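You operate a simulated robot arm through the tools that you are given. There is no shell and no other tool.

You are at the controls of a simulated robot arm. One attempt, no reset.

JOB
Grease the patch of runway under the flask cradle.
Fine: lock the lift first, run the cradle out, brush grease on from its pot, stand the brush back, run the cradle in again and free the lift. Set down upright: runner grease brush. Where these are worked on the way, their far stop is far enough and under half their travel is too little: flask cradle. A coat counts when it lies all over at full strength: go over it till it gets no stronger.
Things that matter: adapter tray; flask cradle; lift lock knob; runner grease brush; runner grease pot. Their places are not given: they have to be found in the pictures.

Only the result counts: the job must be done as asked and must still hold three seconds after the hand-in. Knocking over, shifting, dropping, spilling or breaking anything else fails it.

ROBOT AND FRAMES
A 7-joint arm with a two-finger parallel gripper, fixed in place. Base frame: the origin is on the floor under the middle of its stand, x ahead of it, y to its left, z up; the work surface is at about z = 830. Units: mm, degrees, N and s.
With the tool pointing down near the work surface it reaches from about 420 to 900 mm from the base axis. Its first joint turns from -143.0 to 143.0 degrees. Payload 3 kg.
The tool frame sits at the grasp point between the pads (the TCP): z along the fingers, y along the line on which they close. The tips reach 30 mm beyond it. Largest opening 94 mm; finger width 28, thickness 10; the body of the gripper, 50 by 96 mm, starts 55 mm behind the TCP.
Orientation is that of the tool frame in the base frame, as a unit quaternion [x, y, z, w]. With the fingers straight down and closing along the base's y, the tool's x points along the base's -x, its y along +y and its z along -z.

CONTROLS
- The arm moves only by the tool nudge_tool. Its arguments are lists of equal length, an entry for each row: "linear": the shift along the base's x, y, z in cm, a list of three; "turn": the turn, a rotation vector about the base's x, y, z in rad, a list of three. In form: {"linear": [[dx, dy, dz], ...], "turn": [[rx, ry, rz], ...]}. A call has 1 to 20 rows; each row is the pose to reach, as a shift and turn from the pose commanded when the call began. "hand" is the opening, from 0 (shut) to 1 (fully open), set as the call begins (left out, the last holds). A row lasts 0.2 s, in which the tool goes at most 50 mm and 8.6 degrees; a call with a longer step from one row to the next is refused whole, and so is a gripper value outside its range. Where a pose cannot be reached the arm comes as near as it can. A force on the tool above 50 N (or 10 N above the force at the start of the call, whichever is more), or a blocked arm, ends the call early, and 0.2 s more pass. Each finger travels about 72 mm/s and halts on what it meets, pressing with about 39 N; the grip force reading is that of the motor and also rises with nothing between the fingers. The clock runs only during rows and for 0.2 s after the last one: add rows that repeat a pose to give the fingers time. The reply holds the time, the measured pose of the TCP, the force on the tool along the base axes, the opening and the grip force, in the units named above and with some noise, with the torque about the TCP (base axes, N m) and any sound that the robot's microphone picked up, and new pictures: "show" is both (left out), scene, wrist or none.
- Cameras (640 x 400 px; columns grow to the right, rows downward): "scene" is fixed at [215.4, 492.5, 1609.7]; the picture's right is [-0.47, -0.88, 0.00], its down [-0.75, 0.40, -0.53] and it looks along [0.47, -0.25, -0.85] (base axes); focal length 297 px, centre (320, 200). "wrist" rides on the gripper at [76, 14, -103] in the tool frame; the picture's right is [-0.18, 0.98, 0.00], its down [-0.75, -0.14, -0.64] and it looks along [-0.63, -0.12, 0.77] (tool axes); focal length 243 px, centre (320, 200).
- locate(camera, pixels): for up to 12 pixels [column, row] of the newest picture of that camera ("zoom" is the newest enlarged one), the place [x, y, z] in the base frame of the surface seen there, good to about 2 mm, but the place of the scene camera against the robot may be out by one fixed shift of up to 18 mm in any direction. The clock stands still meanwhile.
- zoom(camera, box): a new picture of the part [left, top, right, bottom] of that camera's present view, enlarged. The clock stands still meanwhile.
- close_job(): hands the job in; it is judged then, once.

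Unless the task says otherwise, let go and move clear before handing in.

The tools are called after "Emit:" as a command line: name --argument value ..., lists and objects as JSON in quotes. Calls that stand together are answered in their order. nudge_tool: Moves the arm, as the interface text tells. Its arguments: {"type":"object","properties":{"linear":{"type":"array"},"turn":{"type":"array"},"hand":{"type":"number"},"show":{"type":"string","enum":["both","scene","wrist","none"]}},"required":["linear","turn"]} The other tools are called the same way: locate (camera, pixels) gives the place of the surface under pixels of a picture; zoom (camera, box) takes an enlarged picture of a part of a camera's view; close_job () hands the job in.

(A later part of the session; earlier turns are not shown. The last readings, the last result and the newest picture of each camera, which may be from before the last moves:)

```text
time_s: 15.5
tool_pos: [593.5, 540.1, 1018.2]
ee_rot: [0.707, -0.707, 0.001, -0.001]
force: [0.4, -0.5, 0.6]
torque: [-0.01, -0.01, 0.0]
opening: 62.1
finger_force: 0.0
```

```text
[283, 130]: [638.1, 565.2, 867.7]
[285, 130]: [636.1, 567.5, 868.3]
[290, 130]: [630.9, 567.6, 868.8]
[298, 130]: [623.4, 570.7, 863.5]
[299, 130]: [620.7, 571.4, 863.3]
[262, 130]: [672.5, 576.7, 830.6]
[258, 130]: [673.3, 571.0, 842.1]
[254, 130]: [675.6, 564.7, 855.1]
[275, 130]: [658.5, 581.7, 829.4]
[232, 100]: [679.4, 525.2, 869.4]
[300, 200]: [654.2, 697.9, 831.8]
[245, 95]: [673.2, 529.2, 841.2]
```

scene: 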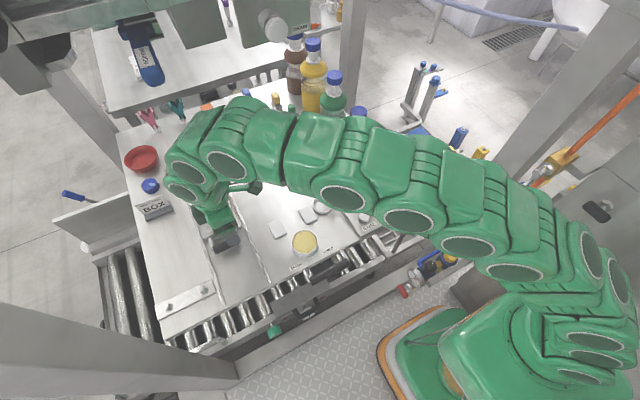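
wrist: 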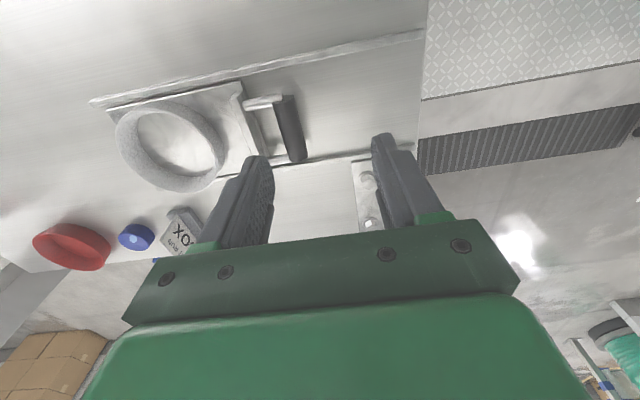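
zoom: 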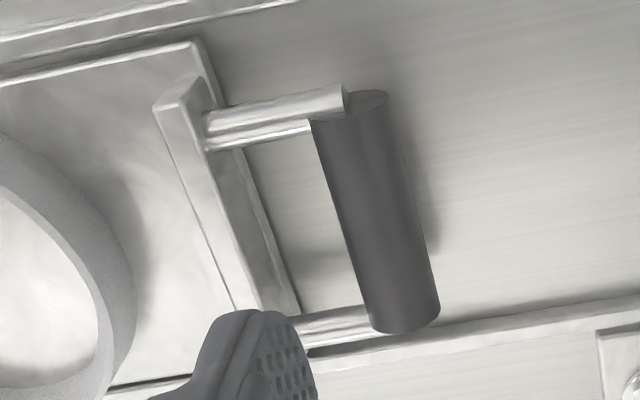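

Bar spans x≈619–640 (centre 629.5), the block face is at x≈673. I'll set opening ~44 mm and descend straddling the bar at y≈568.

Emit:
nudge_tool --linear '[[1.8, 1.4, 0], [3.6, 2.8, 0], [3.6, 2.8, -4], [3.6, 2.8, -8], [3.6, 2.8, -11], [3.6, 2.8, -13], [3.6, 2.8, -13]]' --turn '[[0, 0, 0], [0, 0, 0], [0, 0, 0], [0, 0, 0], [0, 0, 0], [0, 0, 0], [0, 0, 0]]' --hand 0.47

```text
time_s: 17.1
tool_pos: [631.3, 566.3, 889.9]
ee_rot: [-0.707, 0.707, -0.002, 0.001]
force: [0.0, -0.1, 0.0]
torque: [-0.01, 0.01, -0.02]
opening: 44.0
finger_force: 0.0
```

scene: 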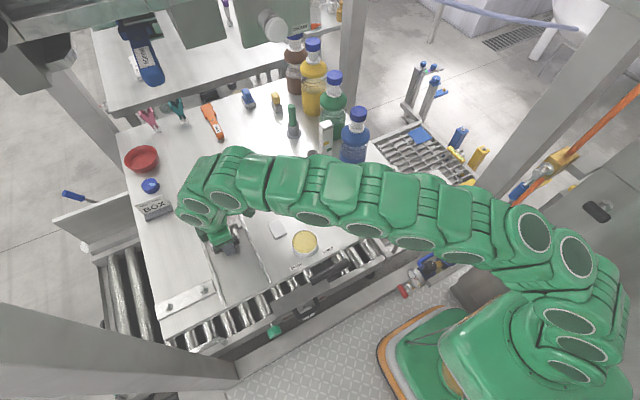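
wrist: 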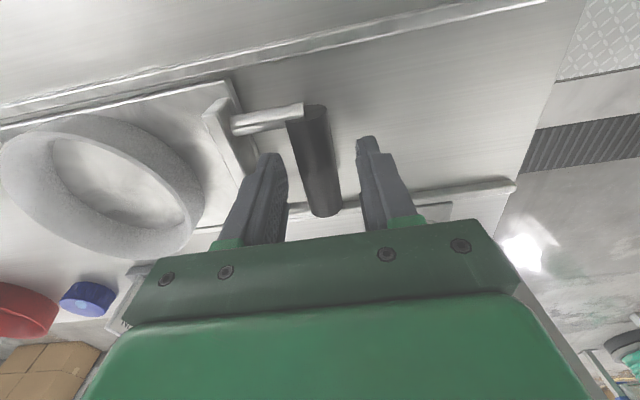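

The bar lies between the fingertips (270,155) and (365,140). Going down 22 mm more, then closing.

Emit:
nudge_tool --linear '[[0, 0, -1.1], [0, 0, -2.2], [0, 0, -2.2]]' --turn '[[0, 0, 0], [0, 0, 0], [0, 0, 0]]' --hand 0.47 --show "none"

Emit:
nudge_tool --linear '[[0, 0, 0], [0, 0, 0], [0, 0, 0]]' --turn '[[0, 0, 0], [0, 0, 0], [0, 0, 0]]' --hand 0

```text
time_s: 17.9
tool_pos: [628.9, 564.9, 864.9]
ee_rot: [-0.707, 0.707, -0.001, 0.0]
force: [-0.2, 0.8, -0.3]
torque: [0.01, 0.0, -0.01]
opening: 44.4
finger_force: 0.1
```

```text
time_s: 18.7
tool_pos: [629.3, 565.2, 867.5]
ee_rot: [0.707, -0.707, 0.0, 0.0]
force: [-0.3, -5.0, 9.1]
torque: [-0.46, 0.03, 0.03]
opening: 24.9
finger_force: 45.3
```

scene: 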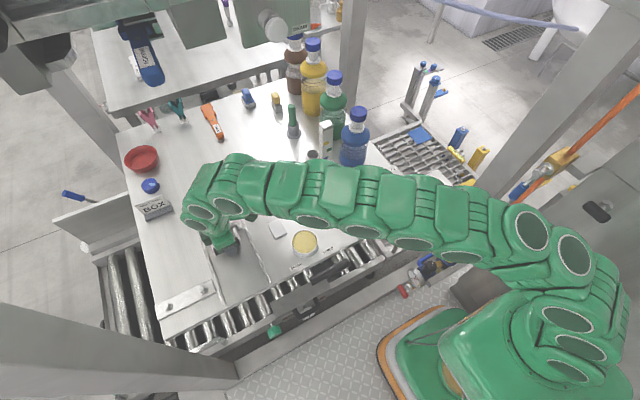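
wrist: 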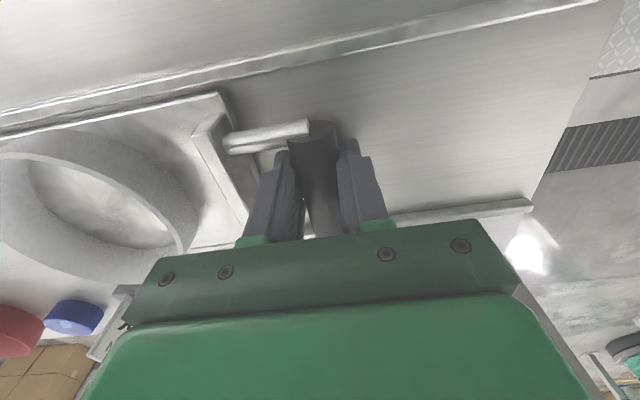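

The handle is gripped (24.9 mm). Starting a gentle pull along the rails (-x, with slight +y per the rail direction).

Emit:
nudge_tool --linear '[[-0.5, 0, 0], [-1.2, 0.02, 0], [-2.0, 0.03, 0], [-3.0, 0.05, 0], [-4.0, 0.07, 0], [-5.0, 0.08, 0]]' --turn '[[0, 0, 0], [0, 0, 0], [0, 0, 0], [0, 0, 0], [0, 0, 0], [0, 0, 0]]'

```text
time_s: 20.2
tool_pos: [582.4, 564.7, 866.0]
ee_rot: [-0.706, 0.708, -0.003, 0.001]
force: [0.4, -5.9, 3.4]
torque: [-0.7, 0.03, 0.2]
opening: 24.8
finger_force: 45.2
stopped in row 6: the force on the tool passed its limit at 51 N (the readings are from after the stop); the commanded pose is now the measured one
```

scene: 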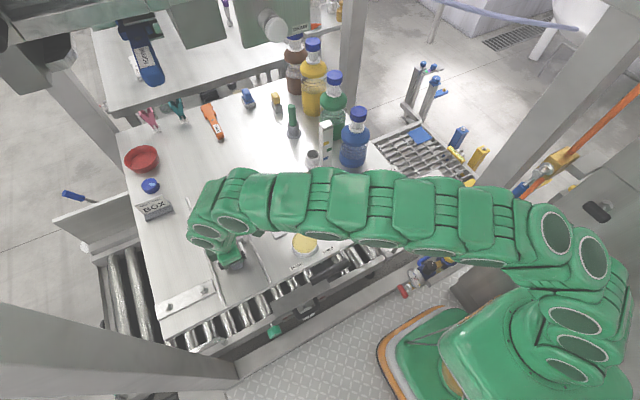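
wrist: 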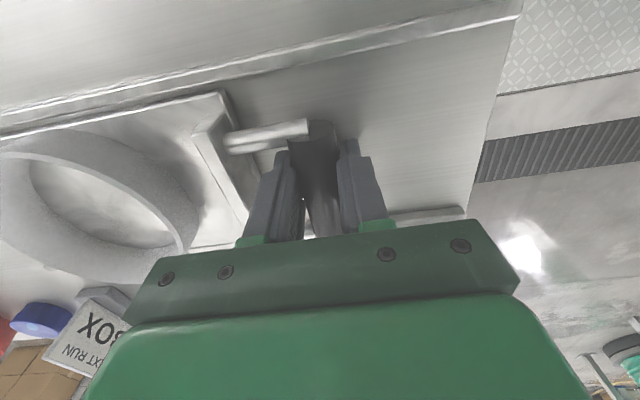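

The cradle came 47 mm before a 51 N force stopped the call; now relaxed. Trying on in small straight steps to learn whether it is a stop or bind.

Emit:
nudge_tool --linear '[[-0.4, 0, 0], [-0.8, 0, 0], [-1.2, 0, 0]]' --turn '[[0, 0, 0], [0, 0, 0], [0, 0, 0]]' --show "wrist"

```text
time_s: 21.0
tool_pos: [571.5, 565.6, 866.6]
ee_rot: [-0.707, 0.708, -0.002, 0.002]
force: [2.5, -8.9, 22.4]
torque: [0.44, -0.16, -0.08]
opening: 24.9
finger_force: 45.1
```

wrist: 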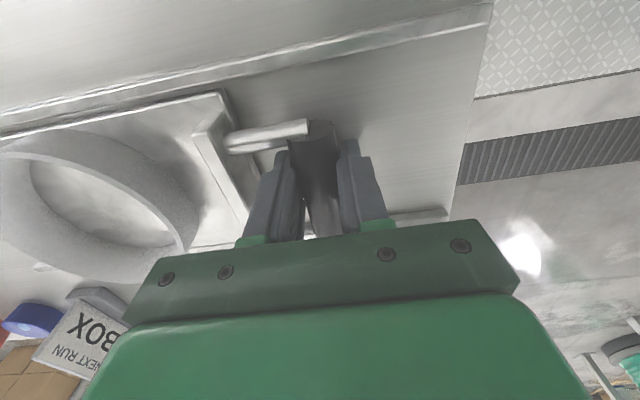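

It moves on freely in x (only 2.5 N); the bind is in z. I'll raise the command by 0.7 mm and continue.

Emit:
nudge_tool --linear '[[-0.5, -0.03, 0.07], [-1.0, -0.03, 0.07], [-1.5, -0.03, 0.07], [-2.0, -0.03, 0.07], [-2.5, -0.03, 0.07]]' --turn '[[0, 0, 0], [0, 0, 0], [0, 0, 0], [0, 0, 0], [0, 0, 0]]' --show "none"

```text
time_s: 22.2
tool_pos: [544.4, 565.6, 867.1]
ee_rot: [-0.706, 0.708, -0.001, 0.001]
force: [2.7, 6.7, 9.6]
torque: [0.86, 0.0, -0.12]
opening: 24.8
finger_force: 45.1
```

Now at x≈544 (85 mm out) with low force. Continuing.

Emit:
nudge_tool --linear '[[-0.6, 0, 0.02], [-1.2, 0, 0.02], [-1.8, 0, 0.02], [-2.4, 0, 0.02], [-3.0, 0, 0.02]]' --turn '[[0, 0, 0], [0, 0, 0], [0, 0, 0], [0, 0, 0], [0, 0, 0]]' --show "both"

```text
time_s: 23.4
tool_pos: [516.6, 565.0, 867.7]
ee_rot: [-0.707, 0.708, -0.002, 0.001]
force: [3.5, -7.2, 11.3]
torque: [0.46, -0.04, 0.22]
opening: 24.6
finger_force: 45.2
```

scene: 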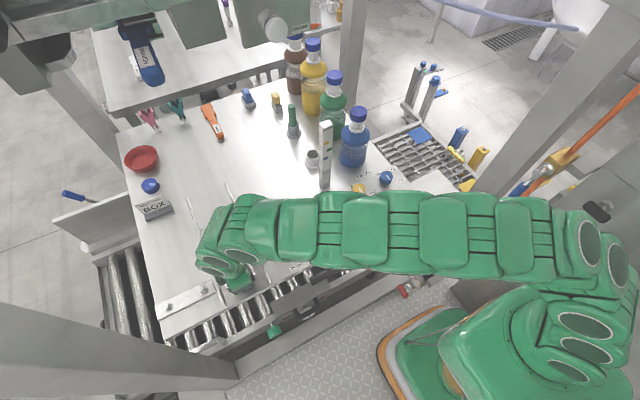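
wrist: 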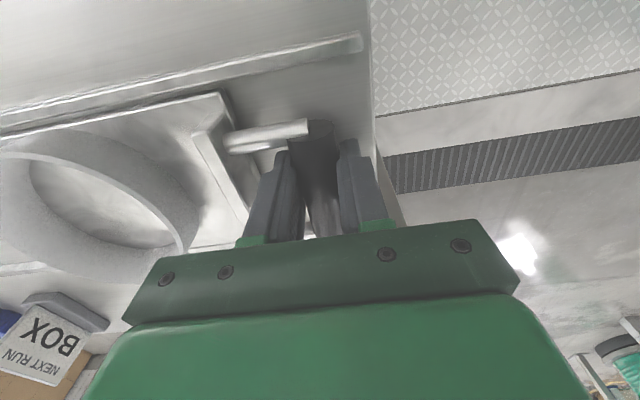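

113 mm out, low force; the rails end near x≈485 and the plate front is at ≈560. Continuing slowly to find the far stop.

Emit:
nudge_tool --linear '[[-0.6, 0, 0.02], [-1.2, 0, 0.02], [-1.8, 0, 0.02], [-2.4, 0, 0.02], [-3.0, 0, 0.02], [-3.6, 0, 0.02]]' --turn '[[0, 0, 0], [0, 0, 0], [0, 0, 0], [0, 0, 0], [0, 0, 0], [0, 0, 0]]' --show "wrist"

```text
time_s: 24.8
tool_pos: [479.0, 565.3, 866.7]
ee_rot: [-0.706, 0.709, -0.002, 0.0]
force: [3.3, -10.5, -19.3]
torque: [0.41, -0.11, 0.21]
opening: 24.5
finger_force: 45.1
```

wrist: 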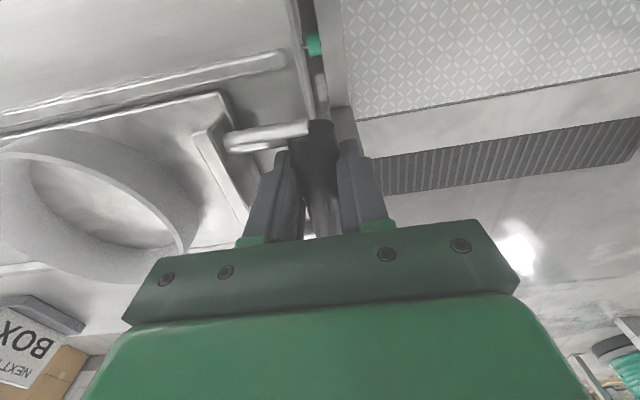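

150 mm out, plate front ≈525 still within the rails. Continuing in small steps to find the stop.

Emit:
nudge_tool --linear '[[-0.5, 0, -0.06], [-1.0, 0, -0.06], [-1.5, 0, -0.06], [-2.0, 0, -0.06]]' --turn '[[0, 0, 0], [0, 0, 0], [0, 0, 0], [0, 0, 0]]' --show "wrist"

```text
time_s: 25.8
tool_pos: [459.7, 565.4, 866.8]
ee_rot: [-0.706, 0.708, -0.002, 0.001]
force: [2.0, -18.5, 8.8]
torque: [-0.94, 0.0, 0.0]
opening: 24.3
finger_force: 44.8
```

wrist: 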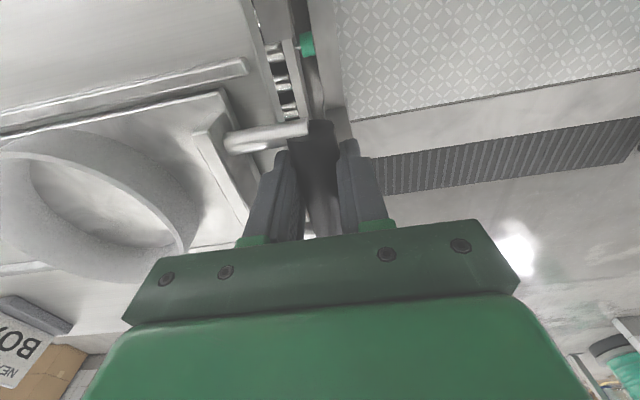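

170 mm out, x-force still tiny. A few more small steps.

Emit:
nudge_tool --linear '[[-0.4, -0.05, 0.02], [-0.8, -0.05, 0.02], [-1.2, -0.05, 0.02], [-1.6, -0.05, 0.02]]' --turn '[[0, 0, 0], [0, 0, 0], [0, 0, 0], [0, 0, 0]]' --show "wrist"

```text
time_s: 26.8
tool_pos: [444.0, 566.0, 867.8]
ee_rot: [-0.706, 0.708, -0.002, 0.002]
force: [-0.1, 8.2, 6.2]
torque: [-0.5, -0.09, 0.24]
opening: 24.7
finger_force: 44.5
```

wrist: 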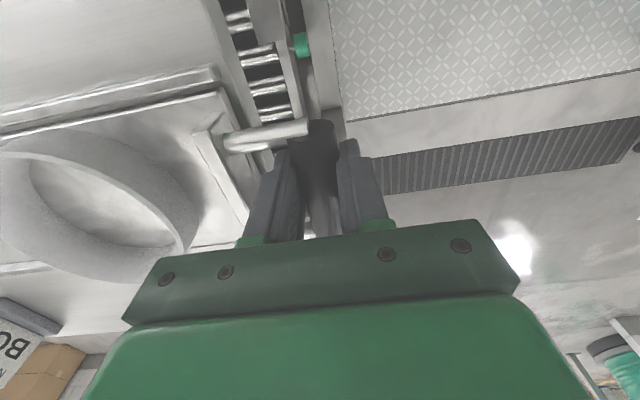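

185 mm out; the plate's front edge is level with the rail ends (215,70). One more cautious step to feel for the stop.

Emit:
nudge_tool --linear '[[-0.3, 0, 0.02], [-0.6, 0, 0.02], [-0.9, 0, 0.02]]' --turn '[[0, 0, 0], [0, 0, 0], [0, 0, 0]]' --show "both"

```text
time_s: 27.6
tool_pos: [433.8, 564.5, 867.5]
ee_rot: [-0.706, 0.709, -0.002, 0.0]
force: [3.5, 2.1, 7.3]
torque: [0.97, -0.02, 0.15]
opening: 24.8
finger_force: 45.5
```

scene: 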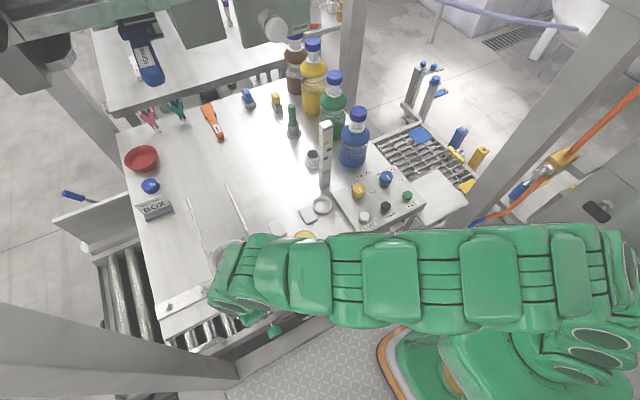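
wrist: 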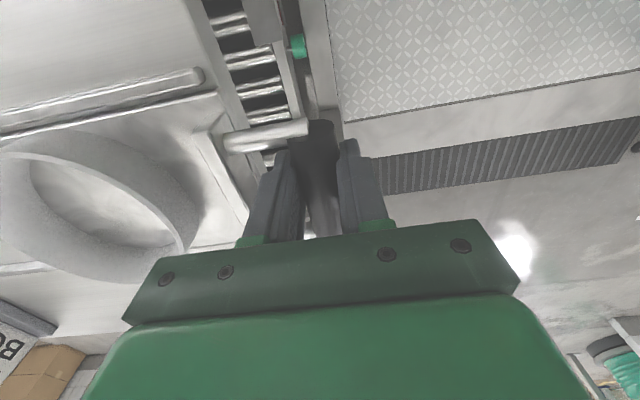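

195 mm out. Checking the exposed runway in the scene view around (215,210).

Emit:
zoom --camera "scene" --box '[170, 170, 270, 270]'

Emit:
zoom --camera "wrist" --box '[0, 40, 320, 260]'

```text
4.00 times, centred on (220, 220) of scene
```

zoom: 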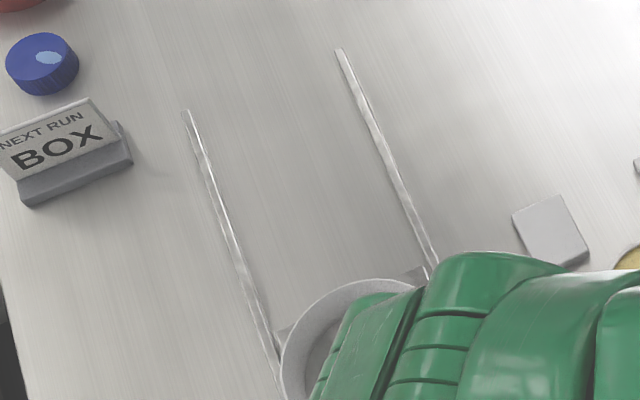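

```text
1.82 times, centred on (160, 150) of wrist
```

zoom: 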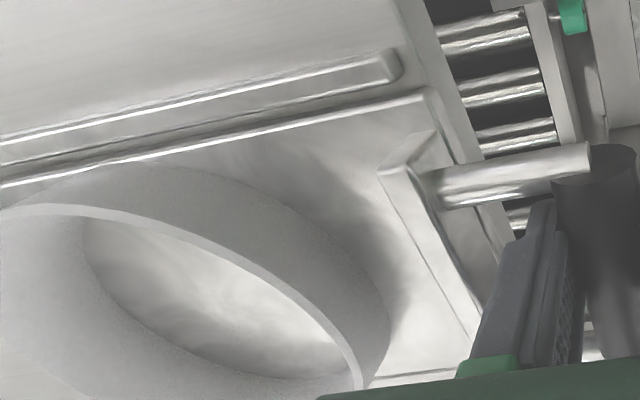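

The runway is exposed and bare. I'll pull a touch more to see whether there's a stop.

Emit:
nudge_tool --linear '[[-0.3, 0, 0], [-0.6, 0, 0], [-0.9, 0, 0], [-1.2, 0, 0]]' --turn '[[0, 0, 0], [0, 0, 0], [0, 0, 0], [0, 0, 0]]' --show "wrist"

```text
time_s: 28.6
tool_pos: [422.6, 565.6, 866.9]
ee_rot: [-0.706, 0.708, -0.001, 0.002]
force: [14.2, 10.9, 0.4]
torque: [-0.43, -0.26, 0.37]
opening: 24.7
finger_force: 44.6
```

wrist: 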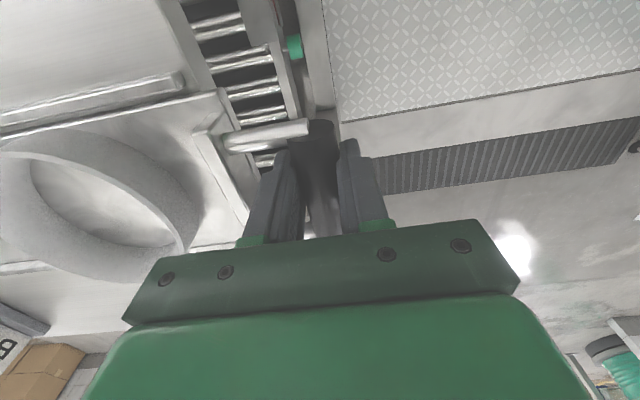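

x-force rose to 14 N, likely the stop at about 206 mm. One tiny further pull to confirm.

Emit:
nudge_tool --linear '[[-0.2, 0, 0], [-0.4, 0, 0]]' --turn '[[0, 0, 0], [0, 0, 0]]' --show "none"

```text
time_s: 29.1
tool_pos: [422.4, 564.6, 867.3]
ee_rot: [-0.707, 0.707, -0.001, 0.005]
force: [9.2, 3.6, -16.2]
torque: [-0.22, -0.28, 0.3]
opening: 24.3
finger_force: 44.9
stopped in row 2: the force on the tool passed its limit at 56 N (the readings are from after the stop); the commanded pose is now the measured one
```

The far stop is found (x≈422, no further motion). Releasing and rising.

Emit:
nudge_tool --linear '[[0, 0, 0], [0, 0, 0], [0, 0, 3], [0, 0, 7], [0, 0, 11], [0, 0, 15], [0, 0, 18], [0, 0, 18]]' --turn '[[0, 0, 0], [0, 0, 0], [0, 0, 0], [0, 0, 0], [0, 0, 0], [0, 0, 0], [0, 0, 0], [0, 0, 0]]' --hand 0.47

```text
time_s: 30.9
tool_pos: [421.5, 566.7, 1048.8]
ee_rot: [-0.706, 0.708, -0.003, 0.004]
force: [-1.2, 0.0, -0.3]
torque: [0.0, -0.02, 0.01]
opening: 44.0
finger_force: 0.1
```

scene: 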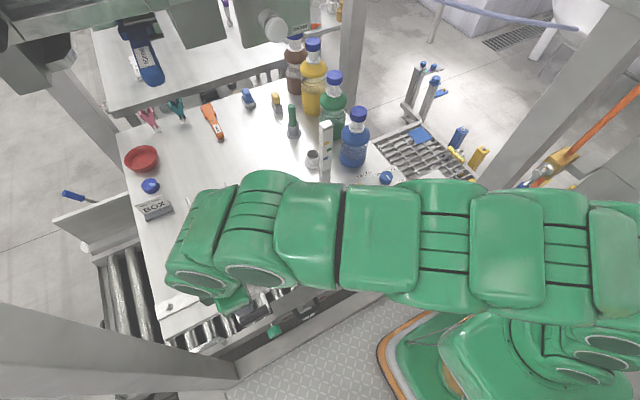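
wrist: 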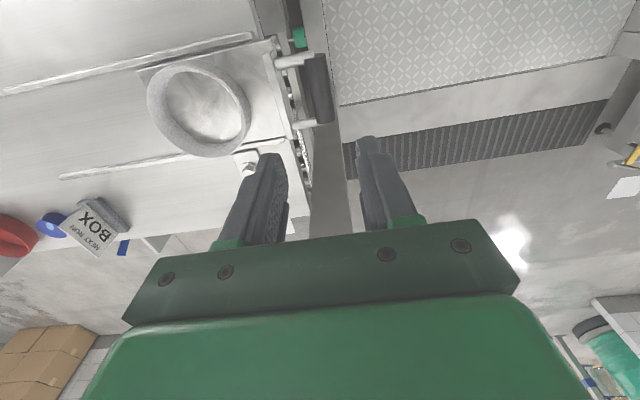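

The cradle stays out. I'll record the rail geometry from this view, then move to view the brush.

Emit:
locate --camera "wrist" --pixels '[[10, 90], [248, 37], [62, 177], [150, 162], [100, 130], [143, 72], [160, 100], [200, 110], [236, 90], [317, 88], [80, 120], [265, 65]]'

Emit:
zoom --camera "wrist" --box '[0, 20, 340, 240]'

```text
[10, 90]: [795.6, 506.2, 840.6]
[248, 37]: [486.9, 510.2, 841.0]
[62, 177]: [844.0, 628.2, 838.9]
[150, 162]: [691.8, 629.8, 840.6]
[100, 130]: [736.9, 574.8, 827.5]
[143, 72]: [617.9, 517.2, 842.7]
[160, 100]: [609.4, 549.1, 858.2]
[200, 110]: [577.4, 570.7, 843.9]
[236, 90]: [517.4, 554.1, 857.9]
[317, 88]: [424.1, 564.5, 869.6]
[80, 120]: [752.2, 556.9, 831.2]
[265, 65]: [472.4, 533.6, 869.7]
```

```text
1.82 times, centred on (170, 130) of wrist
```

zoom: 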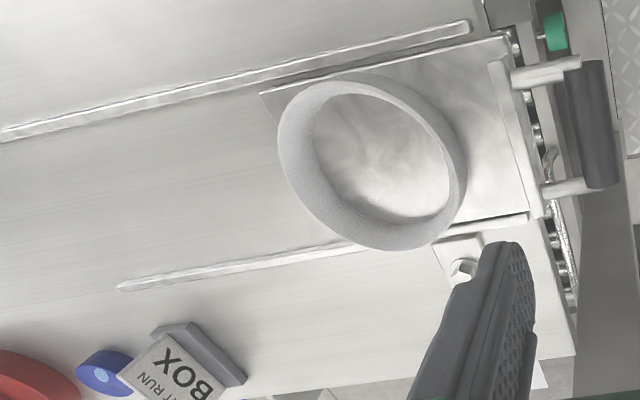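

Rails bound y≈510–629, and the cradle's old footprint is about x 675–825. Now I need the brush geometry; locating several points on the brush and its holder in the scene view.

Emit:
zoom --camera "scene" --box '[276, 96, 310, 142]'

Emit:
locate --camera "zoom" --pixels '[[320, 100], [320, 150], [320, 200], [300, 150], [340, 150], [330, 240], [345, 290], [345, 345], [300, 330], [385, 330], [290, 240], [370, 240]]'

```text
8.70 times, centred on (293, 119) of scene
```

zoom: 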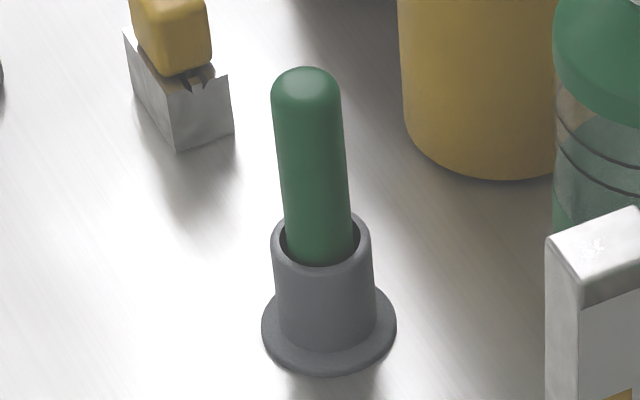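

```text
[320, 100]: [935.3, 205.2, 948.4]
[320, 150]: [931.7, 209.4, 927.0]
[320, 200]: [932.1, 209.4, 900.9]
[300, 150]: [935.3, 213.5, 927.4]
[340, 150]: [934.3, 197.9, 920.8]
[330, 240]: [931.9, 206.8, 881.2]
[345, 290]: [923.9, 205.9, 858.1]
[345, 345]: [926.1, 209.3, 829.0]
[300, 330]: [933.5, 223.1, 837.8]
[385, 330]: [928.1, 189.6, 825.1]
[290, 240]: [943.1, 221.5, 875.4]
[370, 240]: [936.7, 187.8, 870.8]
```

The handle axis is near (950,211) with top z≈963 and the holder rim z≈887, about 973 mm from the base, so I'll need a tilted tool. Checking bottle positions near the approach corridor.

Emit:
locate --camera "scene" --pixels '[[313, 95], [332, 118], [333, 75], [354, 140], [357, 112], [295, 70], [312, 45], [319, 127], [331, 127], [325, 186], [312, 168], [313, 149]]'

Emit:
zoom --camera "scene" --box '[270, 30, 380, 200]'

```text
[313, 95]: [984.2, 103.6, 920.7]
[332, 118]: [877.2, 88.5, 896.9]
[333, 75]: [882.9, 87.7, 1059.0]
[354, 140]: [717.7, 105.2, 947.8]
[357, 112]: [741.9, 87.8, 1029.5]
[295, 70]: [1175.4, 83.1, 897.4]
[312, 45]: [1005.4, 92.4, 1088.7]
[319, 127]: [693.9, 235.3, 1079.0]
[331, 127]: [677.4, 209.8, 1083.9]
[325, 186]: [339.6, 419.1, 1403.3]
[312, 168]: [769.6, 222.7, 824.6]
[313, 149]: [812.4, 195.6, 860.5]
```

```text
2.35 times, centred on (325, 115) of scene
```

zoom: 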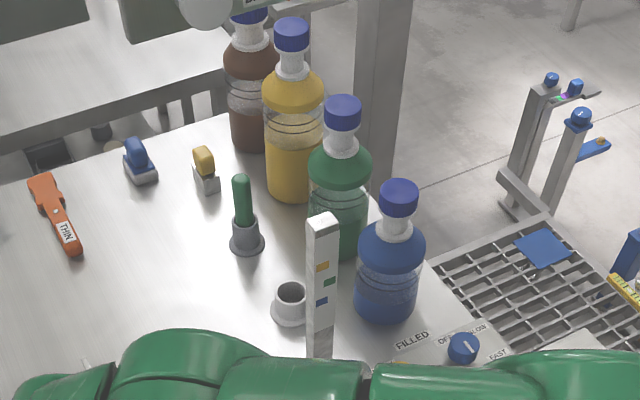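

The corridor to the brush (azimuth 12.5°) is clear of post and bottles if I stay high first. Moving back over (540,120,1150) while yawing the hand to 12.5°.

Emit:
nudge_tool --linear '[[0.9, -3.4, 1.5], [1.8, -6.9, 3], [2.7, -10.3, 4.5], [3.6, -13.8, 6], [4.6, -17.2, 7.5], [5.5, -20.6, 9], [6.4, -24.1, 10], [7.3, -27.5, 10], [8.2, -31.0, 10], [9.1, -34.4, 10], [10.0, -37.8, 10], [10.9, -41.3, 10], [11.85, -44.7, 10], [11.85, -44.7, 10]]' --turn '[[0, 0, -0.104], [0, 0, -0.208], [0, 0, -0.312], [0, 0, -0.416], [0, 0, -0.52], [0, 0, -0.624], [0, 0, -0.728], [0, 0, -0.832], [0, 0, -0.936], [0, 0, -1.04], [0, 0, -1.144], [0, 0, -1.248], [0, 0, -1.3526], [0, 0, -1.3526]]' --hand 0.55

```text
time_s: 33.9
tool_pos: [544.6, 117.8, 1147.6]
ee_rot: [-0.107, 0.994, -0.005, 0.002]
force: [0.8, 0.1, 0.7]
torque: [0.0, -0.04, -0.02]
opening: 51.7
finger_force: 0.1
```

scene: 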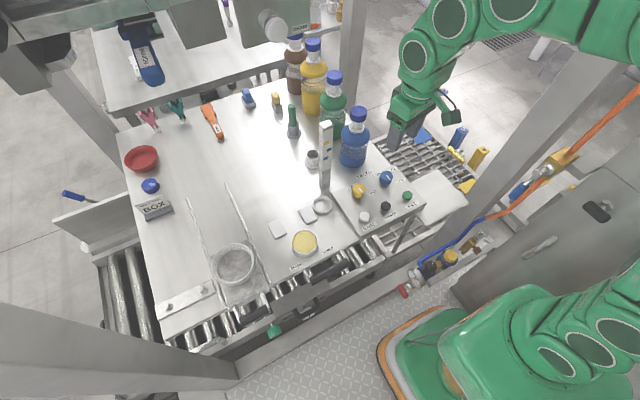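
wrist: 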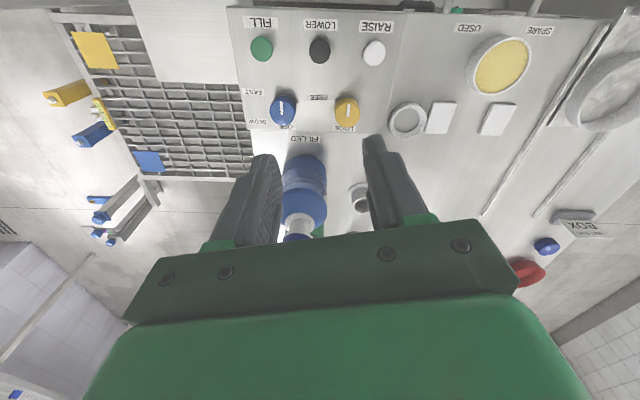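

The cradle stands out at scene (234,262). Checking the runway and the pot closely now that the arm is clear.

Emit:
zoom --camera "scene" --box '[170, 170, 290, 310]'

Emit:
zoom --camera "wrist" --box '[380, 10, 640, 230]'

Emit:
locate --camera "wrist" --pixels '[[500, 65], [476, 75], [526, 52], [515, 42], [490, 90], [485, 212], [540, 215], [360, 195]]'

Emit:
locate --camera "scene" --pixels '[[304, 242], [293, 242], [315, 242], [304, 232], [304, 251], [186, 198], [226, 183], [312, 155], [306, 158], [318, 158]]'

```text
2.86 times, centred on (230, 240) of scene
```

zoom: 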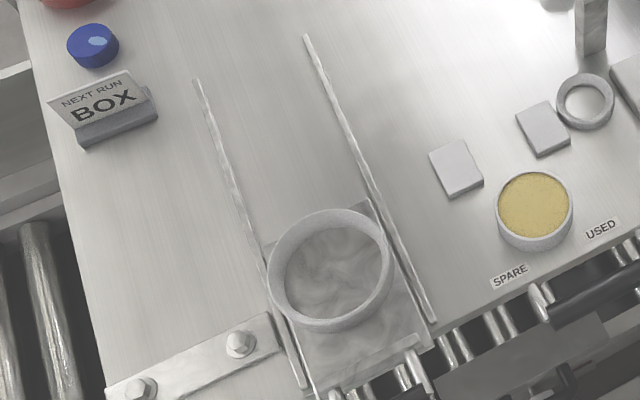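

```text
1.82 times, centred on (510, 120) of wrist
```

zoom: 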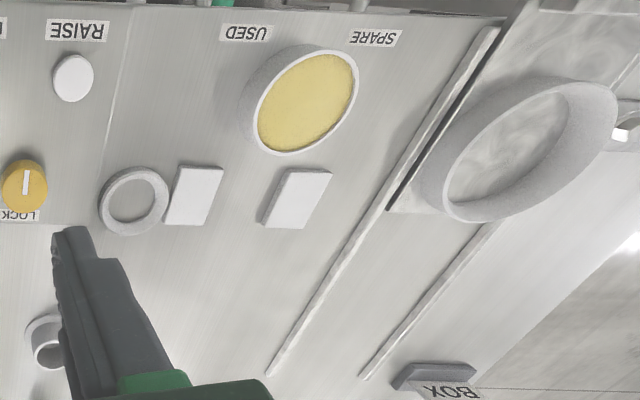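

```text
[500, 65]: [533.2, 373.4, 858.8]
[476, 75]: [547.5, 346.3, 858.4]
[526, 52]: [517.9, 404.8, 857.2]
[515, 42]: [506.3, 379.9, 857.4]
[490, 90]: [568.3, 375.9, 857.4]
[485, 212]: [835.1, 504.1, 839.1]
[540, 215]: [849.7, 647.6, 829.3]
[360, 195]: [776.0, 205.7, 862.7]
```

```text
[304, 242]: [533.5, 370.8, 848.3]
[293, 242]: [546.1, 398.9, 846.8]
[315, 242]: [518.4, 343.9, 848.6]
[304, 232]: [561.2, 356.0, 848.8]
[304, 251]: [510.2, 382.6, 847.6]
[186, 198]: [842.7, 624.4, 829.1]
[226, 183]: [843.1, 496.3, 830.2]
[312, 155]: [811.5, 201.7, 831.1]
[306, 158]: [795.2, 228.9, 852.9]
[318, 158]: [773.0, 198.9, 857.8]
```

Pot surface is at (535,375) z≈858, and the runway is bare between the rails. Now I tilt the tool 40° outward along azimuth 12.5° and advance to above the bench towards the brush.

Emit:
nudge_tool --linear '[[2, 0.45, 0.2], [4, 0.9, 0.4], [6, 1.35, 0.6], [8, 1.8, 0.8], [10, 2.25, 1], [12, 2.7, 1], [12, 2.7, 1]]' --turn '[[0.0252, -0.1136, 0], [0.0504, -0.2272, 0], [0.0757, -0.3408, 0], [0.1009, -0.4543, 0], [0.1261, -0.5679, 0], [0.1513, -0.6815, 0], [0.1513, -0.6815, 0]]'

```text
time_s: 35.5
tool_pos: [661.7, 144.2, 1159.5]
ee_rot: [-0.1, 0.934, 0.035, 0.342]
force: [0.1, -0.1, -1.1]
torque: [0.02, -0.01, -0.03]
opening: 51.8
finger_force: 0.0
```

scene: 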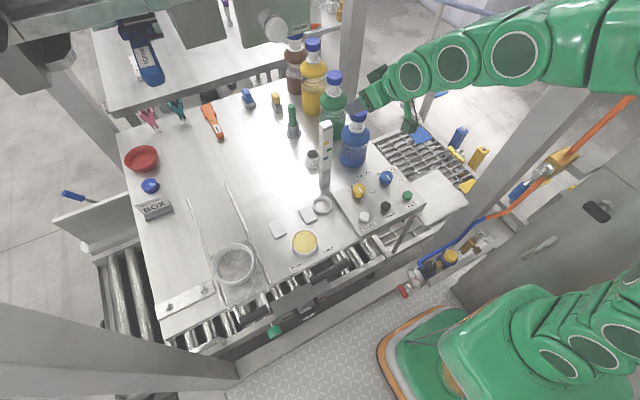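
wrist: 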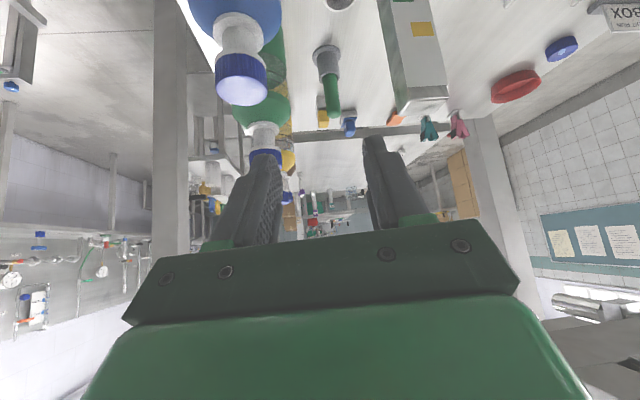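

The wrist camera now sees the brush at (330,80). Locating its parts precisely.

Emit:
zoom --camera "wrist" --box '[280, 0, 400, 140]'

Emit:
locate --camera "wrist" --pixels '[[333, 115], [332, 100], [330, 85], [329, 72], [326, 60], [325, 50], [322, 80], [340, 80], [338, 105], [325, 100], [340, 3], [410, 60]]'

```text
2.86 times, centred on (340, 70) of wrist
```

zoom: 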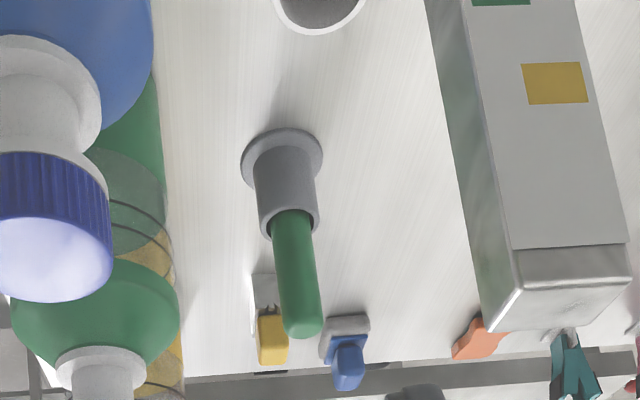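

```text
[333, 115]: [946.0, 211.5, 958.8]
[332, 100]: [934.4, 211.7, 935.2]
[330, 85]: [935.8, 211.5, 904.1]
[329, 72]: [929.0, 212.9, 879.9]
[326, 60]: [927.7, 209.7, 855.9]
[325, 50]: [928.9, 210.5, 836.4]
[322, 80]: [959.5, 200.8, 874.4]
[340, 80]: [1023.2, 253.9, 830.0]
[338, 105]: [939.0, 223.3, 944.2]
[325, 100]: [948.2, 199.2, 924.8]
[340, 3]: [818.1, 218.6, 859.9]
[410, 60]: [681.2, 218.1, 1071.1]
```

The brush axis is at about (947.5,212), top z≈962, rim z≈885. Moving out to a pre-grasp point 12 cm back along the tool axis.

Emit:
nudge_tool --linear '[[4, 0.95, -1], [8, 1.9, -2], [12, 2.85, -4], [15, 3.6, -6.5], [18, 4.3, -9.5], [21.1, 5.0, -13.1], [21.1, 5.0, -13.1]]' --turn '[[0, 0, 0], [0, 0, 0], [0, 0, 0], [0, 0, 0], [0, 0, 0], [0, 0, 0], [0, 0, 0]]'

```text
time_s: 37.1
tool_pos: [874.4, 193.7, 1028.4]
ee_rot: [-0.099, 0.934, 0.033, 0.342]
force: [-1.0, -0.1, -0.1]
torque: [0.0, -0.01, -0.01]
opening: 51.4
finger_force: 0.1
```

scene: 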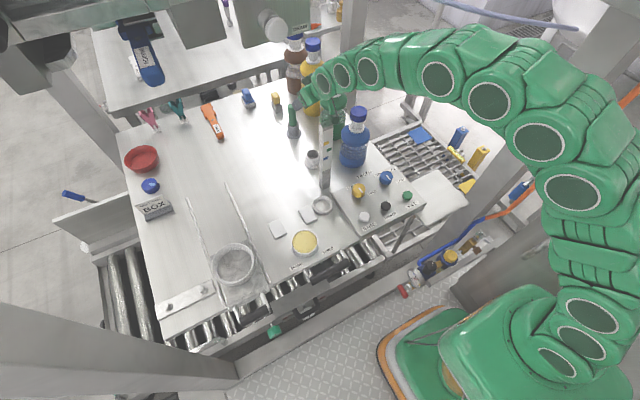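
wrist: 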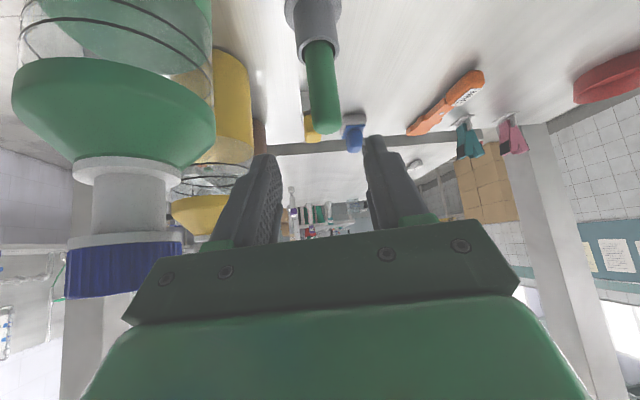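

Reach is fine and the handle (322,90) is lined up between the fingertips. Re-locating the handle from this closer view.

Emit:
locate --camera "wrist" --pixels '[[326, 125], [322, 100], [320, 70], [307, 85], [335, 85], [309, 100], [337, 100], [318, 45], [315, 30], [325, 130]]'

Emit:
zoom --camera "wrist" --box '[270, 0, 380, 150]'

```text
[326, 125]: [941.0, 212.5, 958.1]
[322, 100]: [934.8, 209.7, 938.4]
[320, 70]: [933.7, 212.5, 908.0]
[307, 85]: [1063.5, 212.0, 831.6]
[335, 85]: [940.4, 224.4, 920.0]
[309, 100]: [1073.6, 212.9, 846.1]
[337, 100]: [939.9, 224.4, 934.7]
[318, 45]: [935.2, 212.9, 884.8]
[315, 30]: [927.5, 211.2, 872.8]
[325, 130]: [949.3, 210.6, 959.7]
```

```text
2.67 times, centred on (325, 75) of wrist
```

zoom: 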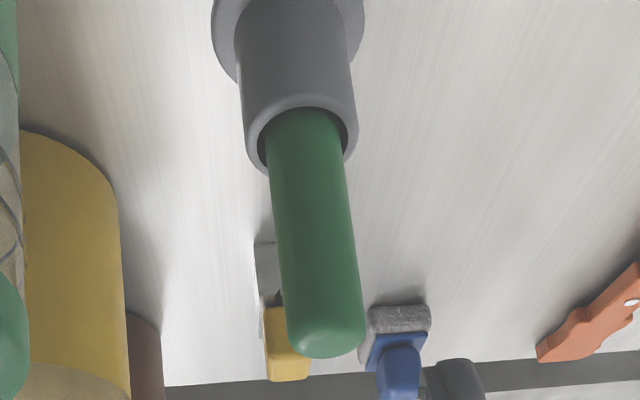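

Axis confirmed at (947,212). Advancing along the tool axis to straddle the handle at z≈936.

Emit:
nudge_tool --linear '[[1.9, 0.42, -2.3], [3.7, 0.85, -4.6], [5.2, 1.2, -6.4], [6.4, 1.45, -7.8], [7.4, 1.7, -9.2], [7.4, 1.7, -9.2]]' --turn '[[0, 0, 0], [0, 0, 0], [0, 0, 0], [0, 0, 0], [0, 0, 0], [0, 0, 0]]'

```text
time_s: 38.5
tool_pos: [946.9, 210.3, 933.8]
ee_rot: [-0.099, 0.934, 0.033, 0.341]
force: [-0.2, -0.1, 0.1]
torque: [-0.02, -0.02, 0.02]
opening: 51.4
finger_force: 0.1
```

scene: 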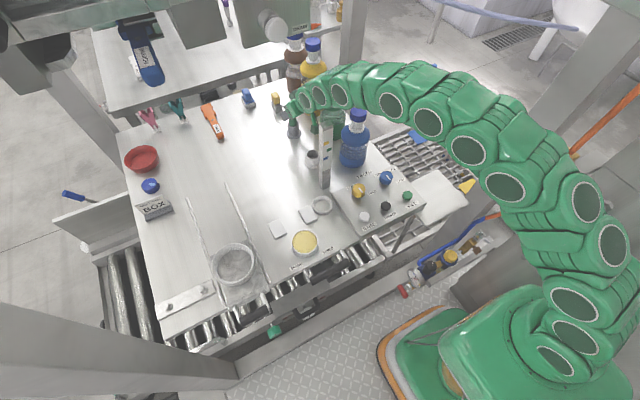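
wrist: 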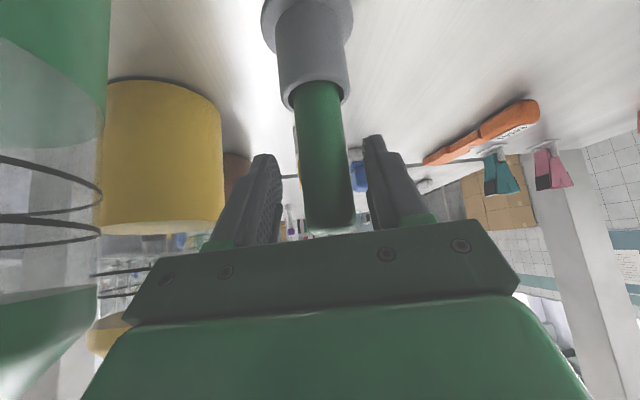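

The handle (325,150) is centred between the fingers. Closing on it.

Emit:
nudge_tool --linear '[[0, 0, 0], [0, 0, 0], [0, 0, 0], [0, 0, 0]]' --turn '[[0, 0, 0], [0, 0, 0], [0, 0, 0], [0, 0, 0]]' --hand 0 --show "wrist"

```text
time_s: 39.5
tool_pos: [947.0, 210.8, 933.3]
ee_rot: [-0.099, 0.934, 0.034, 0.34]
force: [-0.3, -0.3, 0.6]
torque: [-0.01, -0.04, 0.01]
opening: 29.8
finger_force: 39.0
```

wrist: 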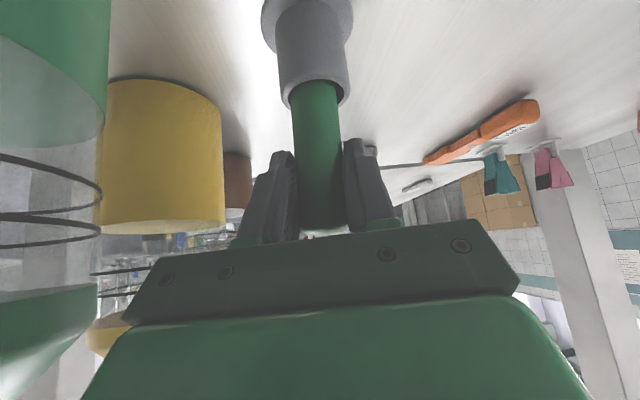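

Gripped at 29.8 mm. Lifting straight up out of the holder.

Emit:
nudge_tool --linear '[[0, 0, 0.8], [0, 0, 1.8], [0, 0, 3.0], [0, 0, 4.5], [0, 0, 6.5], [0, 0, 9], [0, 0, 11], [0, 0, 11]]' --turn '[[0, 0, 0], [0, 0, 0], [0, 0, 0], [0, 0, 0], [0, 0, 0], [0, 0, 0], [0, 0, 0], [0, 0, 0]]'

```text
time_s: 41.3
tool_pos: [944.1, 210.4, 1044.7]
ee_rot: [-0.1, 0.934, 0.033, 0.341]
force: [-0.2, -0.1, -1.0]
torque: [0.02, -0.02, -0.01]
opening: 29.8
finger_force: 39.1
```

scene: 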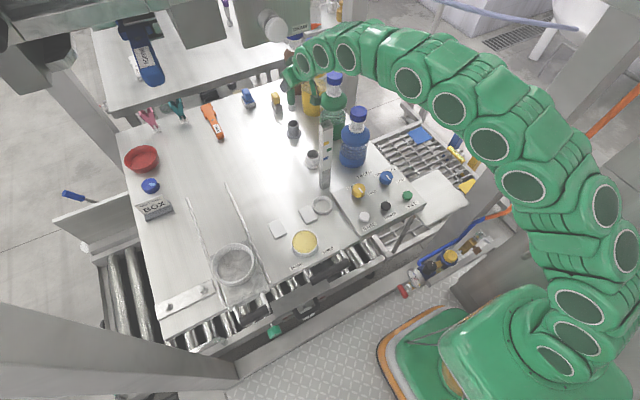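
wrist: 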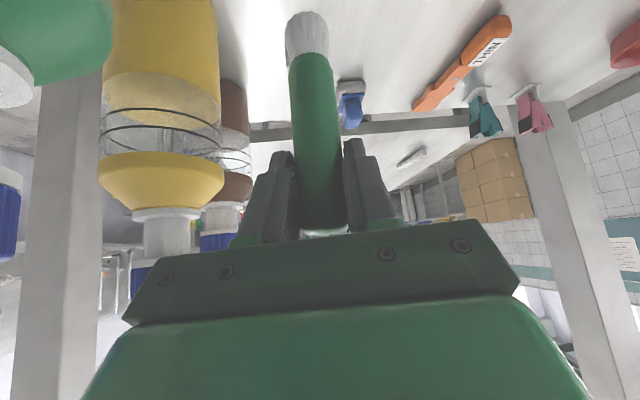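

The brush is out: green handle with pale bristles (308,35). Locating the bristle tip to get its offset from the TCP.

Emit:
zoom --camera "wrist" --box '[250, 0, 390, 240]'

Emit:
locate --camera "wrist" --pixels '[[302, 14], [309, 25], [309, 40], [311, 53], [312, 60], [318, 100], [290, 40], [326, 40], [308, 16], [320, 150]]'

Emit:
zoom --camera "scene" --box '[270, 60, 330, 150]'

```text
1.67 times, centred on (320, 120) of wrist
```

zoom: 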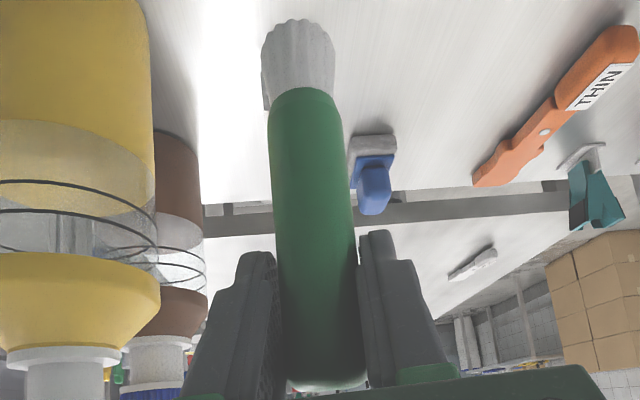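

```text
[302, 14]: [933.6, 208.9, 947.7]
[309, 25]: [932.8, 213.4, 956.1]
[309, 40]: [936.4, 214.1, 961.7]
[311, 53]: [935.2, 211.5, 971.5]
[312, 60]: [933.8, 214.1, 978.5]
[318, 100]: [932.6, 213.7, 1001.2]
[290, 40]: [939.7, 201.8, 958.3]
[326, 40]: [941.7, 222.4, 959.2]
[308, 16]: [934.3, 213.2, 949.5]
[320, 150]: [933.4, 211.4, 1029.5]
```

```text
4.44 times, centred on (300, 105) of scene
```

zoom: 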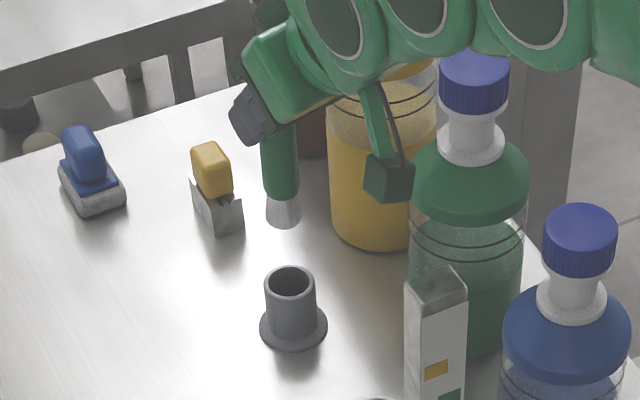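

The bristle tip is ~99 mm below the TCP, diameter ~22 mm. Now raise to z≈1150 and retract along the same corridor toward (590,131).

Emit:
nudge_tool --linear '[[0, 0, 3.5], [0, 0, 7], [-2, -0.45, 10], [-6, -1.35, 11], [-10.5, -2.35, 11], [-15, -3.35, 11], [-19.5, -4.35, 11], [-24, -5.35, 11], [-28.5, -6.35, 11], [-32.5, -7.2, 11], [-35.5, -7.9, 11], [-35.5, -7.9, 11]]' --turn '[[0, 0, 0], [0, 0, 0], [0, 0, 0], [0, 0, 0], [0, 0, 0], [0, 0, 0], [0, 0, 0], [0, 0, 0], [0, 0, 0], [0, 0, 0], [0, 0, 0], [0, 0, 0]]'

```text
time_s: 43.9
tool_pos: [589.5, 132.4, 1156.6]
ee_rot: [-0.099, 0.934, 0.034, 0.342]
force: [-0.8, 0.4, -0.6]
torque: [-0.03, 0.01, 0.0]
opening: 29.6
finger_force: 38.5
```

scene: 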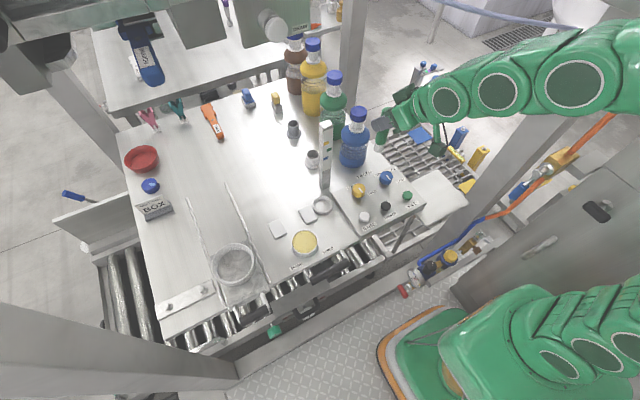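
wrist: 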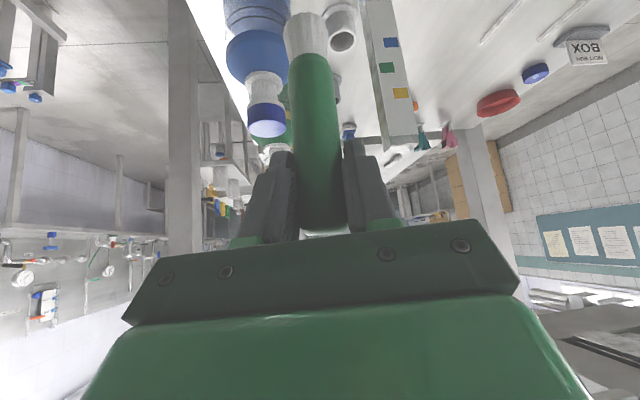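

Clear of the bottles. Let me peek into the pale grey cup (342,30) from here to judge whether it contains anything.

Emit:
zoom --camera "wrist" --box '[310, 0, 370, 60]'

Emit:
zoom --camera "scene" --box '[280, 112, 322, 176]'

```text
6.67 times, centred on (340, 30) of wrist
```

zoom: 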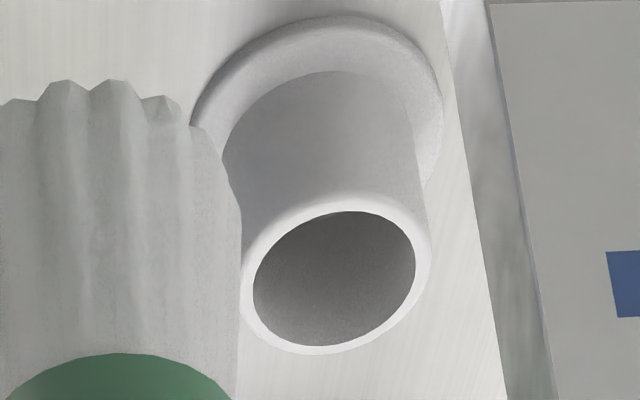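

```text
6.25 times, centred on (301, 144) of scene
```

zoom: 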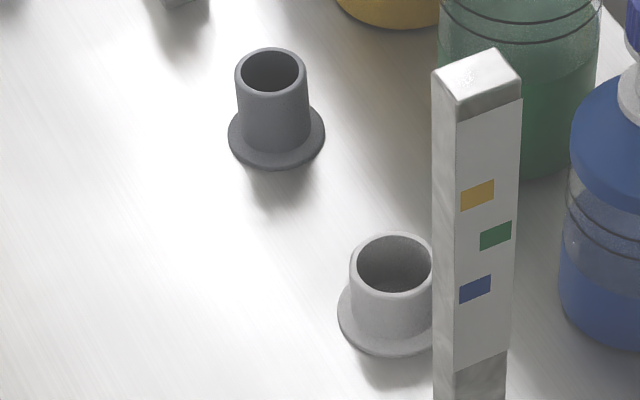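

The pale cup is empty, so the yellow tin is the grease pot. Swinging to above the pot (535,375) and yawing 22.5°.

Emit:
nudge_tool --linear '[[-0.9, 4.0, -0.8], [-1.8, 8.1, -1.6], [-2.7, 12.1, -2.5], [-3.6, 16.2, -3.5], [-4.5, 20.2, -5], [-5.4, 24.2, -7], [-5.4, 24.2, -9], [-5.4, 24.2, -9]]' --turn '[[0, 0, 0.065], [0, 0, 0.131], [0, 0, 0.196], [0, 0, 0.262], [0, 0, 0.327], [0, 0, 0.393], [0, 0, 0.393], [0, 0, 0.393]]'

```text
time_s: 45.7
tool_pos: [537.8, 374.7, 1063.1]
ee_rot: [-0.28, 0.897, 0.1, 0.328]
force: [0.0, 0.6, 0.3]
torque: [-0.02, 0.0, 0.03]
opening: 29.5
finger_force: 38.9
```

scene: 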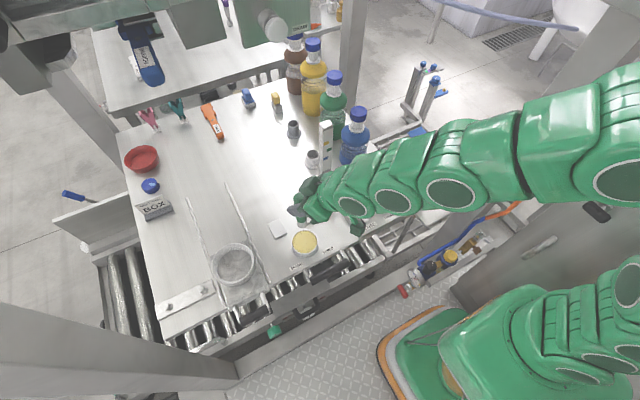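
wrist: 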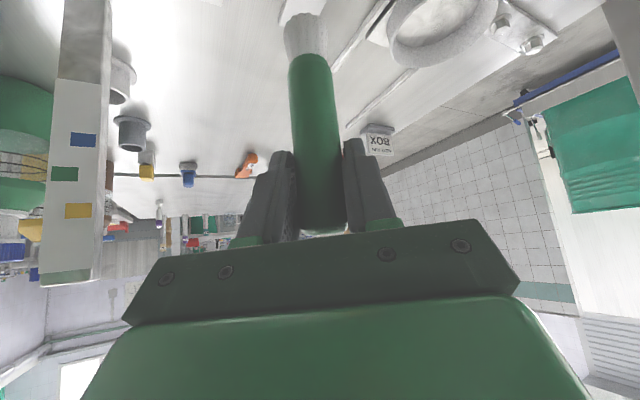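

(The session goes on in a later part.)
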